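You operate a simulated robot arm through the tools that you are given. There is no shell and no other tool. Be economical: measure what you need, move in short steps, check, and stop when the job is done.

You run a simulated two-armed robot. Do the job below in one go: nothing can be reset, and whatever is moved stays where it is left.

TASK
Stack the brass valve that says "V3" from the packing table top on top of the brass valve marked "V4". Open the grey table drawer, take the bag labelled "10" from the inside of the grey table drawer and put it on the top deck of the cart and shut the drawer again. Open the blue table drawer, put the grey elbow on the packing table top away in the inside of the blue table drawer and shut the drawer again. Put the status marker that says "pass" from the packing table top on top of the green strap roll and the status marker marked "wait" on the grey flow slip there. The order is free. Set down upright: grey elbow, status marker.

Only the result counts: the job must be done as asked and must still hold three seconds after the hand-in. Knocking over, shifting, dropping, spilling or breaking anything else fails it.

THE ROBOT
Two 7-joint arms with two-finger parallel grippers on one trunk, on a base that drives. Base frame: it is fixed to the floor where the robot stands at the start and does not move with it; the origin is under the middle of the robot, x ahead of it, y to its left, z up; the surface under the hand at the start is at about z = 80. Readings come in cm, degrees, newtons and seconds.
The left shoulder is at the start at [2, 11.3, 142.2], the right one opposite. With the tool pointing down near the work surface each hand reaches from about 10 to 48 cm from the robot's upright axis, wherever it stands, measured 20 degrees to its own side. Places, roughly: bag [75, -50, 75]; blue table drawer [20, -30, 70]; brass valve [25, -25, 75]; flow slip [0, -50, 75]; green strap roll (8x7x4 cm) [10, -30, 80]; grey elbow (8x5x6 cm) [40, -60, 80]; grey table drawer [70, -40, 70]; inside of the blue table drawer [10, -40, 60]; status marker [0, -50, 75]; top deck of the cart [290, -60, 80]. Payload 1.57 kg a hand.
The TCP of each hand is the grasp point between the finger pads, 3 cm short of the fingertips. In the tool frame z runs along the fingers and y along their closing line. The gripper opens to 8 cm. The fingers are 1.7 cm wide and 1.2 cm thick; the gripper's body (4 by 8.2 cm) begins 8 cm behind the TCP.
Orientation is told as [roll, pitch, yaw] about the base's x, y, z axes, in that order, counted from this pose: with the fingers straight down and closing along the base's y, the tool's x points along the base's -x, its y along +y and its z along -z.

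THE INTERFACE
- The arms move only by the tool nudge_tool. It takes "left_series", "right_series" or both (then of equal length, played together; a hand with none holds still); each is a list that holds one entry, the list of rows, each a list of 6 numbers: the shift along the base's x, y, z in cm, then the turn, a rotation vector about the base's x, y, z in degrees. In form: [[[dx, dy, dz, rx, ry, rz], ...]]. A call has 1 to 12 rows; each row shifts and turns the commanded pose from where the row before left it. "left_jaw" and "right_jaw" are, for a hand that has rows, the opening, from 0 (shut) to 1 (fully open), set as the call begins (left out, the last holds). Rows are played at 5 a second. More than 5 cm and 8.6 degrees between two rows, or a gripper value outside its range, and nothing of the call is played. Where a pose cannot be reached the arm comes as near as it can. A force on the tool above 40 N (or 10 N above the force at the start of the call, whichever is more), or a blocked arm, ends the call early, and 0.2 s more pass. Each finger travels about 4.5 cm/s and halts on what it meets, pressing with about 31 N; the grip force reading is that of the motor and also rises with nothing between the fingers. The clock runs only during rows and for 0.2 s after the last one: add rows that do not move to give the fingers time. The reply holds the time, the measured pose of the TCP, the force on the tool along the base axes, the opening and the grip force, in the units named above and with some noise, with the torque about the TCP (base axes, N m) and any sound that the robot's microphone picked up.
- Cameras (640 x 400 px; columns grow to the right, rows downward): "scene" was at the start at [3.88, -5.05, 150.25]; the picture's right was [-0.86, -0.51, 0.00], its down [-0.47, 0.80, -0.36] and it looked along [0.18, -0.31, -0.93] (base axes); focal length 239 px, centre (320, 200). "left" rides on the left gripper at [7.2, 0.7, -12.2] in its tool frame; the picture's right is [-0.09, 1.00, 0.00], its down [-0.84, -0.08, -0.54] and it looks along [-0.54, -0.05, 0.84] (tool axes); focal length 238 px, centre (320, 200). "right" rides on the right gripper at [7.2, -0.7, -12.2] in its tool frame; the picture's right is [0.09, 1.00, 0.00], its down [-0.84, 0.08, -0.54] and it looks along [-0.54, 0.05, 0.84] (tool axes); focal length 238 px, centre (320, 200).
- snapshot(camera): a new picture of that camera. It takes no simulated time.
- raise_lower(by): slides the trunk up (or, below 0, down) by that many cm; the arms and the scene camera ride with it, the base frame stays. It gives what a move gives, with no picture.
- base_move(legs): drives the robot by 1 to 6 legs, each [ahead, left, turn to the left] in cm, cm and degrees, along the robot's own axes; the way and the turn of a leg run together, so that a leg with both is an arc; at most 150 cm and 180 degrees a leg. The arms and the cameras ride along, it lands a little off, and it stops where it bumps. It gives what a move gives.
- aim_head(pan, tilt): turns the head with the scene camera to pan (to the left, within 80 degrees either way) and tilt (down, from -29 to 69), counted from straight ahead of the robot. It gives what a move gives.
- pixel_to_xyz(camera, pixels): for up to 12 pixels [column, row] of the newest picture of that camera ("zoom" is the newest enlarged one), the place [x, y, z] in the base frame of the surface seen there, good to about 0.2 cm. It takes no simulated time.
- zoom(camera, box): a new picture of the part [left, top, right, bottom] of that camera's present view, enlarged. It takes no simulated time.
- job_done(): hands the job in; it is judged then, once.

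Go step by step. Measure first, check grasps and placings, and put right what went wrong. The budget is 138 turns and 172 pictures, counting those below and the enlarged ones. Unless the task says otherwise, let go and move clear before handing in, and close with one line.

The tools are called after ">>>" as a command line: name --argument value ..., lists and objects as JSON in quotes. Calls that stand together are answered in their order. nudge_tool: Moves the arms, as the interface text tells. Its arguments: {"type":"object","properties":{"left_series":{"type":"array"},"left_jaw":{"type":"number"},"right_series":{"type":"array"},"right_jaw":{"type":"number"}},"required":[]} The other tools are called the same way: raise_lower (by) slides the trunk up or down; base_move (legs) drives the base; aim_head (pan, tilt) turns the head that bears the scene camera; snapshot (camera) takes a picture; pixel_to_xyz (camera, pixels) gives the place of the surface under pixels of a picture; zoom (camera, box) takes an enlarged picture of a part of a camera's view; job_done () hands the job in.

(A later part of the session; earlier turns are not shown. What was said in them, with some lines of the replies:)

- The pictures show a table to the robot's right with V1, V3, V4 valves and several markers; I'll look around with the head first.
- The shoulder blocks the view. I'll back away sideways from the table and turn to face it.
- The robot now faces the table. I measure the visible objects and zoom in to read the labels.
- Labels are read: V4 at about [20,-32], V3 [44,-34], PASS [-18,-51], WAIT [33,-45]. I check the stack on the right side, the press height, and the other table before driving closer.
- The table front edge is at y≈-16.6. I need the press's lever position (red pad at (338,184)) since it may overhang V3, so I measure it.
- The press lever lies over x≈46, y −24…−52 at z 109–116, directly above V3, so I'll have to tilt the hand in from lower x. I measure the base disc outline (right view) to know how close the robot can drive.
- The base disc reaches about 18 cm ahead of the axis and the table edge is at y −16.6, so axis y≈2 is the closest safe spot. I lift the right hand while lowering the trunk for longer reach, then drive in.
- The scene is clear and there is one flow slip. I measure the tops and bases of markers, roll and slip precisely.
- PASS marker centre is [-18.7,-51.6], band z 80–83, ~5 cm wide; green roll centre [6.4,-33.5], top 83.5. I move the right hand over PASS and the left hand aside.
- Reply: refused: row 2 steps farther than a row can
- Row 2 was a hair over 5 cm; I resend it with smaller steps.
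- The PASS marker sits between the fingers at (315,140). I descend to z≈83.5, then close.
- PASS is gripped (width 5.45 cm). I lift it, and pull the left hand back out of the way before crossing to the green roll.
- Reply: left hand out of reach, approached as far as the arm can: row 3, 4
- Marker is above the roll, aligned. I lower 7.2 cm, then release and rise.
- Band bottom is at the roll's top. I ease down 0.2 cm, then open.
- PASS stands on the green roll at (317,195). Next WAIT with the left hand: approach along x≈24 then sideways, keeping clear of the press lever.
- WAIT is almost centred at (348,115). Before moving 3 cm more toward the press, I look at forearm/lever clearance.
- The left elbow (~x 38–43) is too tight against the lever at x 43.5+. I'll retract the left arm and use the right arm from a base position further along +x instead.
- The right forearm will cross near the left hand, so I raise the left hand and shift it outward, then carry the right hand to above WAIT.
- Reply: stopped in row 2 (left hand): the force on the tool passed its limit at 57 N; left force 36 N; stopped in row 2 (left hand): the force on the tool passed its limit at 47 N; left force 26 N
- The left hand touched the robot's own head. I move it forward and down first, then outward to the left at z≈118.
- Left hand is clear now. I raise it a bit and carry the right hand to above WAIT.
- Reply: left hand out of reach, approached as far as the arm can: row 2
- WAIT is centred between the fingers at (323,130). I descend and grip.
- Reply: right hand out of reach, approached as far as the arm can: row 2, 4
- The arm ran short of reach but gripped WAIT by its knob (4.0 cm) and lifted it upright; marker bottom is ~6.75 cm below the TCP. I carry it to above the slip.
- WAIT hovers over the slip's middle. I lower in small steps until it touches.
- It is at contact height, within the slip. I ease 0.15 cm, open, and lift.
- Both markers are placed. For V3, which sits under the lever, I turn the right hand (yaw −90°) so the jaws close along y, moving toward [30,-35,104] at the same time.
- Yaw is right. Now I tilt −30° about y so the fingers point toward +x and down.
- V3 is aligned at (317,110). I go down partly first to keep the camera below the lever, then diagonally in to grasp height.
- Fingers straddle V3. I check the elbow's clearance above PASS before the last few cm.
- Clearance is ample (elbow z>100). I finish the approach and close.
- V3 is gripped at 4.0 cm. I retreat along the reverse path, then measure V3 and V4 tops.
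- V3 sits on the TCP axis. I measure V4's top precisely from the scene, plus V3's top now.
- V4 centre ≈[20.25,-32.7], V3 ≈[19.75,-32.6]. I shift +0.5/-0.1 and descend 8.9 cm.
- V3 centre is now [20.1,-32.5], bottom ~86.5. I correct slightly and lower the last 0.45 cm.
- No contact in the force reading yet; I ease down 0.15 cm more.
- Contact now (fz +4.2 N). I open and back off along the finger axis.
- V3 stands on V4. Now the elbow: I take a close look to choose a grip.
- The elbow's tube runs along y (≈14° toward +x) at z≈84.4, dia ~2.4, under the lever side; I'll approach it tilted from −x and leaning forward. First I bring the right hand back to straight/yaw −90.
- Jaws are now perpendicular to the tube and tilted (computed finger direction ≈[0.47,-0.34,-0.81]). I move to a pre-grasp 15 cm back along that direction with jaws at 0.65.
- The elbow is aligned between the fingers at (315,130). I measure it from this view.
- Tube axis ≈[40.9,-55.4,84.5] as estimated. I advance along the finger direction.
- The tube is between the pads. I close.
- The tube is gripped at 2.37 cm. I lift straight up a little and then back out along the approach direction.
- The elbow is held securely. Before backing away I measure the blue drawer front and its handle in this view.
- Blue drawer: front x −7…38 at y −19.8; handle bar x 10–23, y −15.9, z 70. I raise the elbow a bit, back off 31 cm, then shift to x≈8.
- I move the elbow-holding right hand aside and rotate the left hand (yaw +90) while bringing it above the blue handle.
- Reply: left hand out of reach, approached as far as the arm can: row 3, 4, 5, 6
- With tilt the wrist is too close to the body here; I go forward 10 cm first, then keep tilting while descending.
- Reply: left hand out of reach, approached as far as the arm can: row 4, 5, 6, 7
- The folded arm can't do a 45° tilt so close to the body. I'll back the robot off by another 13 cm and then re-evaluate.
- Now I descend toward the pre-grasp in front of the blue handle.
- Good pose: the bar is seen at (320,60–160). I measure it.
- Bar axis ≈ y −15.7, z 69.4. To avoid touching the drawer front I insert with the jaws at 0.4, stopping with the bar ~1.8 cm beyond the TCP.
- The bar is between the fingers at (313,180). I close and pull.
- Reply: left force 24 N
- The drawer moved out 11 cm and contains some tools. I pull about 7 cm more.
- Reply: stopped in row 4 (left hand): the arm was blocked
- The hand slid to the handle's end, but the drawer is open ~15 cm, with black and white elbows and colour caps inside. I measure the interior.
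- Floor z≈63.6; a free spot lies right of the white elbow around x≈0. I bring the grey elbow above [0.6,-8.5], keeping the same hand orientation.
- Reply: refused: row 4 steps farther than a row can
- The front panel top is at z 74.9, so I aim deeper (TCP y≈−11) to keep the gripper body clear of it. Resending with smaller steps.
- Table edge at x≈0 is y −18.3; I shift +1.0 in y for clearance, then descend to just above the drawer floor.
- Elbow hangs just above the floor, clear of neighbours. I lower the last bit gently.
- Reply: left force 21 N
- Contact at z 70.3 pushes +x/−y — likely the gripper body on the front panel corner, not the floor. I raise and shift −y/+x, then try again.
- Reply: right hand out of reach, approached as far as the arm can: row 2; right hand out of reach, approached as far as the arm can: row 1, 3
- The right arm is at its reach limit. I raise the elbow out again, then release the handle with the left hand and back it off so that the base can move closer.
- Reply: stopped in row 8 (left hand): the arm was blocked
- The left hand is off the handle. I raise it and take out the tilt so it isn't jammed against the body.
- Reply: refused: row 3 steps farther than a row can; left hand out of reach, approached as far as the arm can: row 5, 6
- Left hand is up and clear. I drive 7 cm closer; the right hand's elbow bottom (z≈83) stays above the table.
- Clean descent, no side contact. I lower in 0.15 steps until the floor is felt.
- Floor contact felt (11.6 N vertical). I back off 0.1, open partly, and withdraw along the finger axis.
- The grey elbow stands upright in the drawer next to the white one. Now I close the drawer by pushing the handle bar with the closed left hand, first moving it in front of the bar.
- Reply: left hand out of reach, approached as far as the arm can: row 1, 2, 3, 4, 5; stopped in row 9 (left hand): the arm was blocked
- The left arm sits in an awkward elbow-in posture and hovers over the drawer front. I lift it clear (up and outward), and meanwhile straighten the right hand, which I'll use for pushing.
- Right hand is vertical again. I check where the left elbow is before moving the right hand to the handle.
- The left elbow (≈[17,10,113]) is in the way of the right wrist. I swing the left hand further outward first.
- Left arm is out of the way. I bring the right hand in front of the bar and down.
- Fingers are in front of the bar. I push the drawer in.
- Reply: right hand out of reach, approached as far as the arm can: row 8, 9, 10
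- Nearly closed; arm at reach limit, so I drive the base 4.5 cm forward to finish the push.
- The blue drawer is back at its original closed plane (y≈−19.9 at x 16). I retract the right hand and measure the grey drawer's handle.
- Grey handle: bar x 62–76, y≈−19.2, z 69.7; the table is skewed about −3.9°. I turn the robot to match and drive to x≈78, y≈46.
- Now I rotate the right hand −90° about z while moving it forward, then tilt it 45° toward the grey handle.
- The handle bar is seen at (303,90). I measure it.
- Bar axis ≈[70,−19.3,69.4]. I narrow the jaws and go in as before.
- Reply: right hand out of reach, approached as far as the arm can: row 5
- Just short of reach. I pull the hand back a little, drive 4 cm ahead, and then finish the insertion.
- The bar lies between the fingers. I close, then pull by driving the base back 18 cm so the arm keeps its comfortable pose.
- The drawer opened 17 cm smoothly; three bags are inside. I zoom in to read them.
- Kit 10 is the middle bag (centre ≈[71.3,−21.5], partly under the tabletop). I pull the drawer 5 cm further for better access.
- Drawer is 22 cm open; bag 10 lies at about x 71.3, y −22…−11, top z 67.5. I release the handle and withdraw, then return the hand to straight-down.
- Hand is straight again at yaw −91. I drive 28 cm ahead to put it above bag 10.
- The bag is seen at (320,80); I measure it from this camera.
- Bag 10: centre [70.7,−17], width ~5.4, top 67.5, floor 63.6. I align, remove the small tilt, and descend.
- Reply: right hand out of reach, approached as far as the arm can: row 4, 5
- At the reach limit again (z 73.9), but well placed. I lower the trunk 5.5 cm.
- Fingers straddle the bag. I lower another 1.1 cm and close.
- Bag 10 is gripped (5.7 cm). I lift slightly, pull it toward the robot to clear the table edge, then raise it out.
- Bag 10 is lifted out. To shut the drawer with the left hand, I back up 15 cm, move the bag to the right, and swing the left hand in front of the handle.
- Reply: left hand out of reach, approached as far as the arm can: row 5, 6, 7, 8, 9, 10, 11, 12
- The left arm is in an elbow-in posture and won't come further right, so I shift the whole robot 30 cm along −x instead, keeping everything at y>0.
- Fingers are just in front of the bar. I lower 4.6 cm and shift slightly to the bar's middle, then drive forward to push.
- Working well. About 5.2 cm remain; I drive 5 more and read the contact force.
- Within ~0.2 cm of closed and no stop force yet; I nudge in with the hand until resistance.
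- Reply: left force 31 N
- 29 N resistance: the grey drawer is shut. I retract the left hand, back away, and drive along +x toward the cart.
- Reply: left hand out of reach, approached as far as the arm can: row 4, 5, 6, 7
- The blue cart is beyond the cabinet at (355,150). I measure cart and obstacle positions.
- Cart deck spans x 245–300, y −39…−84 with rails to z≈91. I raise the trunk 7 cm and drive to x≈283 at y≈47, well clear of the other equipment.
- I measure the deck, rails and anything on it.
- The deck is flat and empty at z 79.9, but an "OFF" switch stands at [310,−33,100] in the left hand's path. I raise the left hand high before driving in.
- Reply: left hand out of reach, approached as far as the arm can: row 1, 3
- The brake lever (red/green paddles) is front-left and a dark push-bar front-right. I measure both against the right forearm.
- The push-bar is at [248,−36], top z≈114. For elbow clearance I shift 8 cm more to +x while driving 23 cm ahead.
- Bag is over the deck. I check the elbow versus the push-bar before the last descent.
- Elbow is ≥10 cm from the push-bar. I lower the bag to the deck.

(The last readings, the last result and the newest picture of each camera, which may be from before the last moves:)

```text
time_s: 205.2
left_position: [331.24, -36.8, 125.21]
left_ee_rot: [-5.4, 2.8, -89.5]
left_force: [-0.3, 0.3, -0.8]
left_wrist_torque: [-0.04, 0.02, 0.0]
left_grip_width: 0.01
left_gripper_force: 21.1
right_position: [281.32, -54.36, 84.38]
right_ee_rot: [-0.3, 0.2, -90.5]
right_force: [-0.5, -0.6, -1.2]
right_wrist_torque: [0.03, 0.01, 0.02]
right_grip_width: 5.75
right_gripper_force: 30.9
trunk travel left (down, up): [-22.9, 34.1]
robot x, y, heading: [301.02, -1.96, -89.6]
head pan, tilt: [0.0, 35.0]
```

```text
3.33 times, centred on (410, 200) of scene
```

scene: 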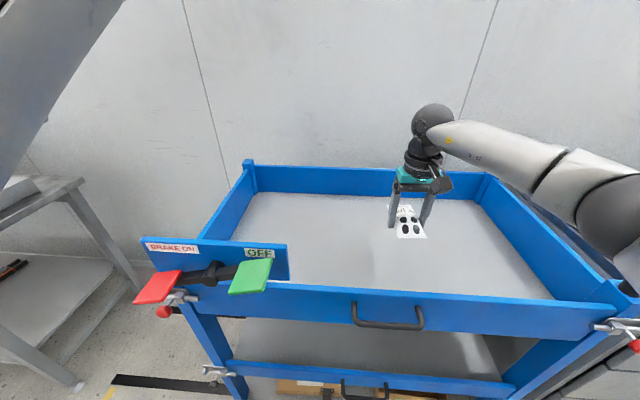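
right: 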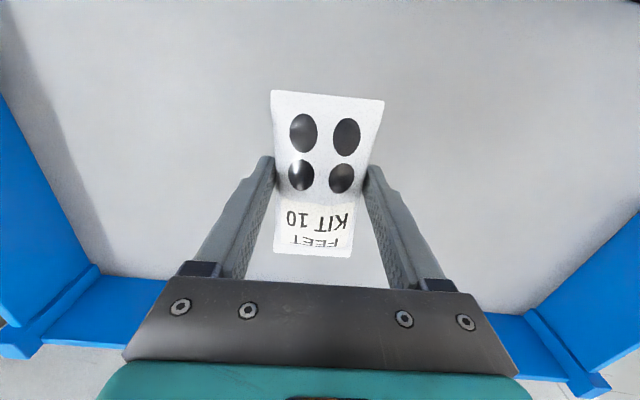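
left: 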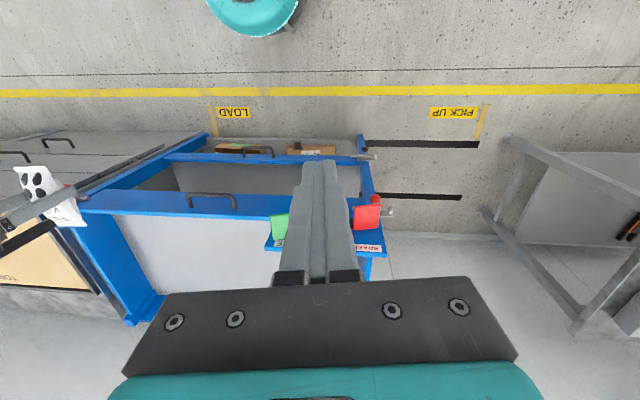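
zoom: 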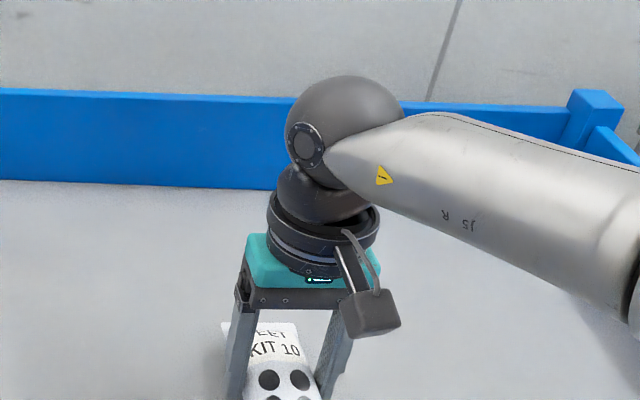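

Just above the deck. I lower in small steps until contact, then open.

>>> nudge_tool --right_series '[[[0, 0, -0.3, 0, 0, 0], [0, 0, -0.2, 0, 0, 0], [0, 0, -0.2, 0, 0, 0], [0, 0, 0, 0, 0, 0]]]'

>>> nudge_tool --right_series '[[[0, 0, 0, 0, 0, 0], [0, 0, 0, 0, 0, 0], [0, 0, 0, 0, 0, 0], [0, 0, 0, 0, 0, 0], [0, 0, 3, 0, 0, 0], [0, 0, 4, 0, 0, 0], [0, 0, 4, 0, 0, 0], [0, 0, 4, 0, 0, 0], [0, 0, 4, 0, 0, 0], [0, 0, 4, 0, 0, 0], [0, 0, 0, 0, 0, 0]]]' --right_jaw 1

>>> snapshot --camera "right"

>>> snapshot --camera "scene"

```text
time_s: 206.2
left_position: [331.26, -36.68, 125.25]
left_ee_rot: [-5.4, 2.6, -89.5]
left_force: [0.5, 0.1, 0.3]
left_wrist_torque: [-0.01, 0.02, -0.01]
left_grip_width: 0.0
left_gripper_force: 21.6
right_position: [281.29, -54.29, 83.58]
right_ee_rot: [-0.3, 0.1, -90.4]
right_force: [-1.6, -0.5, 3.9]
right_wrist_torque: [-0.12, -0.07, 0.0]
right_grip_width: 5.73
right_gripper_force: 30.6
trunk travel left (down, up): [-22.9, 34.1]
robot x, y, heading: [300.9, -1.82, -89.5]
head pan, tilt: [0.0, 35.0]
```

```text
time_s: 208.6
left_position: [331.11, -36.83, 125.19]
left_ee_rot: [-5.4, 2.9, -89.5]
left_force: [0.9, -0.6, -0.4]
left_wrist_torque: [-0.03, 0.0, 0.01]
left_grip_width: 0.01
left_gripper_force: 21.5
right_position: [281.16, -54.43, 107.02]
right_ee_rot: [-0.2, 0.2, -90.5]
right_force: [-0.3, 1.2, 0.4]
right_wrist_torque: [-0.01, -0.04, 0.0]
right_grip_width: 8.02
right_gripper_force: 0.0
trunk travel left (down, up): [-22.9, 34.1]
robot x, y, heading: [300.88, -2.12, -89.7]
head pan, tilt: [0.0, 35.0]
```

```text
21 pictures are left
```

right: 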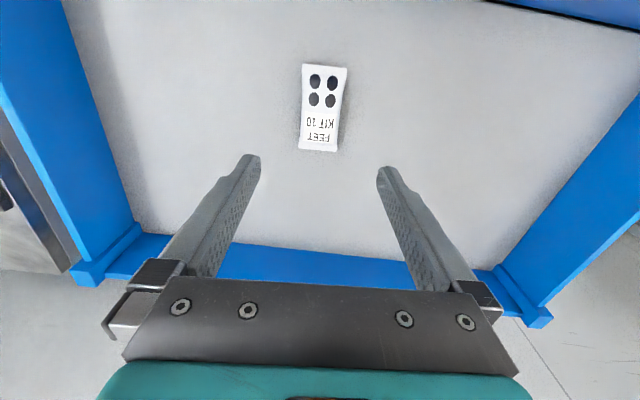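

```text
20 pictures are left
```

scene: 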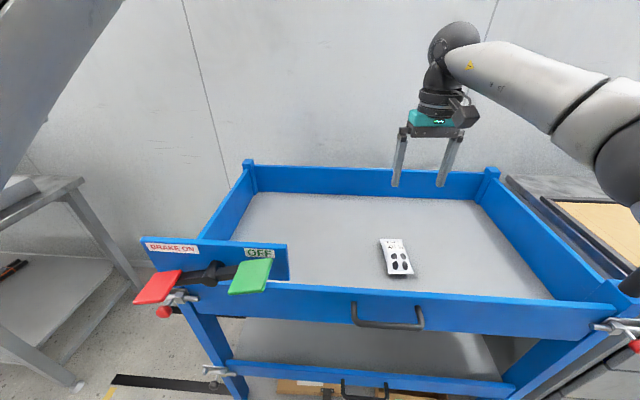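

Bag 10 lies on the deck, hand clear. I back away and take a last look at the packing table from here.

>>> base_move --legs '[[-45, 0, 0], [0, -120, 0]]'

>>> aim_head --pan -55 --tilt 25

>>> snapshot --camera "scene"

```text
time_s: 217.1
left_position: [209.41, 6.67, 125.13]
left_ee_rot: [-5.4, 2.8, -88.3]
left_force: [-0.1, 0.7, 0.3]
left_wrist_torque: [-0.04, 0.0, 0.02]
left_grip_width: 0.0
left_gripper_force: 21.1
right_position: [159.73, -11.81, 106.87]
right_ee_rot: [-0.2, 0.1, -89.5]
right_force: [-0.4, 0.2, 0.6]
right_wrist_torque: [0.04, 0.02, 0.03]
right_grip_width: 8.0
right_gripper_force: 0.0
trunk travel left (down, up): [-22.9, 34.1]
robot x, y, heading: [178.21, 40.78, -88.5]
head pan, tilt: [0.0, 35.0]
```

```text
time_s: 218.3
left_position: [209.44, 6.69, 125.1]
left_ee_rot: [-5.3, 2.8, -88.5]
left_force: [0.7, 0.0, 0.0]
left_wrist_torque: [0.01, 0.04, -0.02]
left_grip_width: 0.01
left_gripper_force: 21.2
right_position: [159.65, -11.88, 106.97]
right_ee_rot: [-0.2, 0.2, -89.3]
right_force: [0.7, 0.4, 0.5]
right_wrist_torque: [0.0, -0.02, -0.03]
right_grip_width: 8.03
right_gripper_force: 0.1
trunk travel left (down, up): [-22.9, 34.1]
robot x, y, heading: [178.21, 40.82, -88.6]
head pan, tilt: [-55.0, 25.0]
```

```text
19 pictures are left
```

scene: 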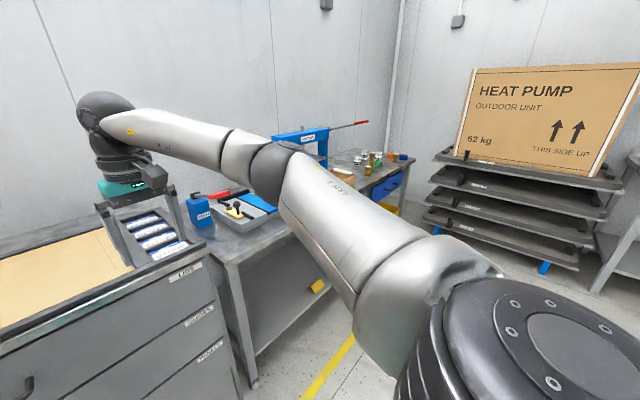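

The arm blocks the view of the drawers; I drive back to in front of the packing table for one good check.

>>> base_move --legs '[[-30, 0, 0], [0, -130, 0]]'

>>> aim_head --pan 0 --tilt 40

>>> snapshot --camera "scene"

>>> zoom --camera "scene" --box '[220, 80, 540, 280]'

```text
time_s: 226.4
left_position: [79.42, 34.79, 125.12]
left_ee_rot: [-5.4, 2.9, -90.6]
left_force: [-0.9, 0.6, -0.2]
left_wrist_torque: [-0.01, 0.0, 0.02]
left_grip_width: 0.0
left_gripper_force: 21.4
right_position: [29.06, 18.32, 106.86]
right_ee_rot: [-0.2, 0.1, -91.8]
right_force: [0.6, -1.0, -0.2]
right_wrist_torque: [0.03, -0.02, -0.02]
right_grip_width: 8.0
right_gripper_force: 0.0
trunk travel left (down, up): [-22.9, 34.1]
robot x, y, heading: [50.07, 70.55, -90.8]
head pan, tilt: [-55.0, 25.0]
```

```text
time_s: 227.7
left_position: [79.47, 34.82, 125.19]
left_ee_rot: [-5.3, 2.8, -90.6]
left_force: [0.1, 0.3, -0.6]
left_wrist_torque: [-0.03, 0.02, -0.02]
left_grip_width: 0.0
left_gripper_force: 21.1
right_position: [29.07, 18.35, 106.92]
right_ee_rot: [-0.3, 0.2, -91.8]
right_force: [0.0, 0.8, -0.2]
right_wrist_torque: [0.01, 0.0, -0.02]
right_grip_width: 7.99
right_gripper_force: 0.1
trunk travel left (down, up): [-22.9, 34.1]
robot x, y, heading: [49.52, 70.24, -90.9]
head pan, tilt: [0.0, 40.0]
```

```text
18 pictures are left
```

scene: 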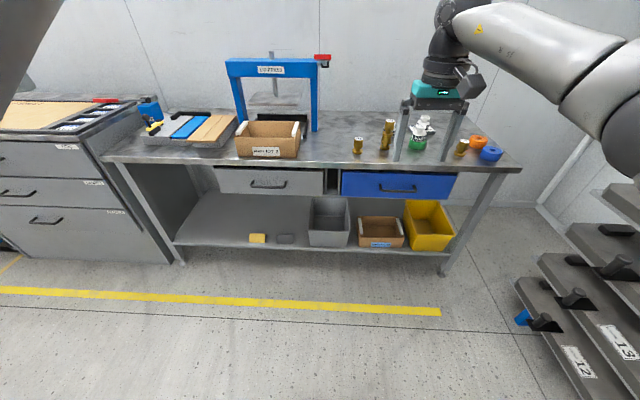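

```text
2.00 times, centred on (380, 180) of scene
```

zoom: 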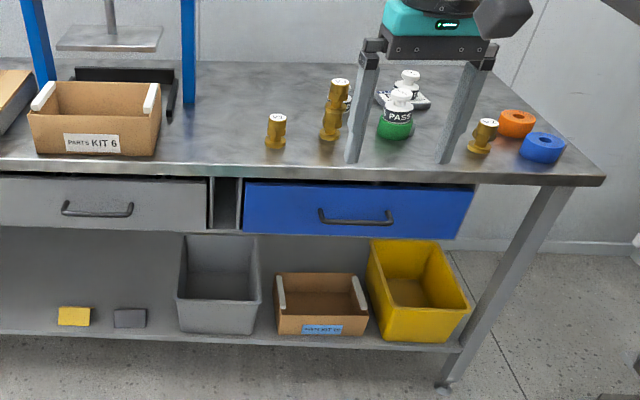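

All placings stand and both drawers look closed. One numeric check of the drawer fronts.

>>> pixel_to_xyz --camera "scene" --pixels '[[240, 176], [310, 178], [360, 180], [440, 183], [268, 185], [397, 191], [318, 165]]'

```text
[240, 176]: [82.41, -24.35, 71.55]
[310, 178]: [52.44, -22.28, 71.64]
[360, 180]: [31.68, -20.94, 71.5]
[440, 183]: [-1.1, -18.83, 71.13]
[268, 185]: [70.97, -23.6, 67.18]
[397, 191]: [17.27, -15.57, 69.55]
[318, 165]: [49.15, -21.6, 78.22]
```

Both drawer fronts lie in their original closed plane and everything stands as asked, so I hand in.

>>> job_done

```text
The job is handed in.
```

I finished every part of the job and handed it in. V3 is stacked on V4, and bag 10 is on the cart's top deck. The grey elbow stands upright in the blue drawer. "Pass" stands on the green strap roll and "wait" on the flow slip. Both drawers are shut.
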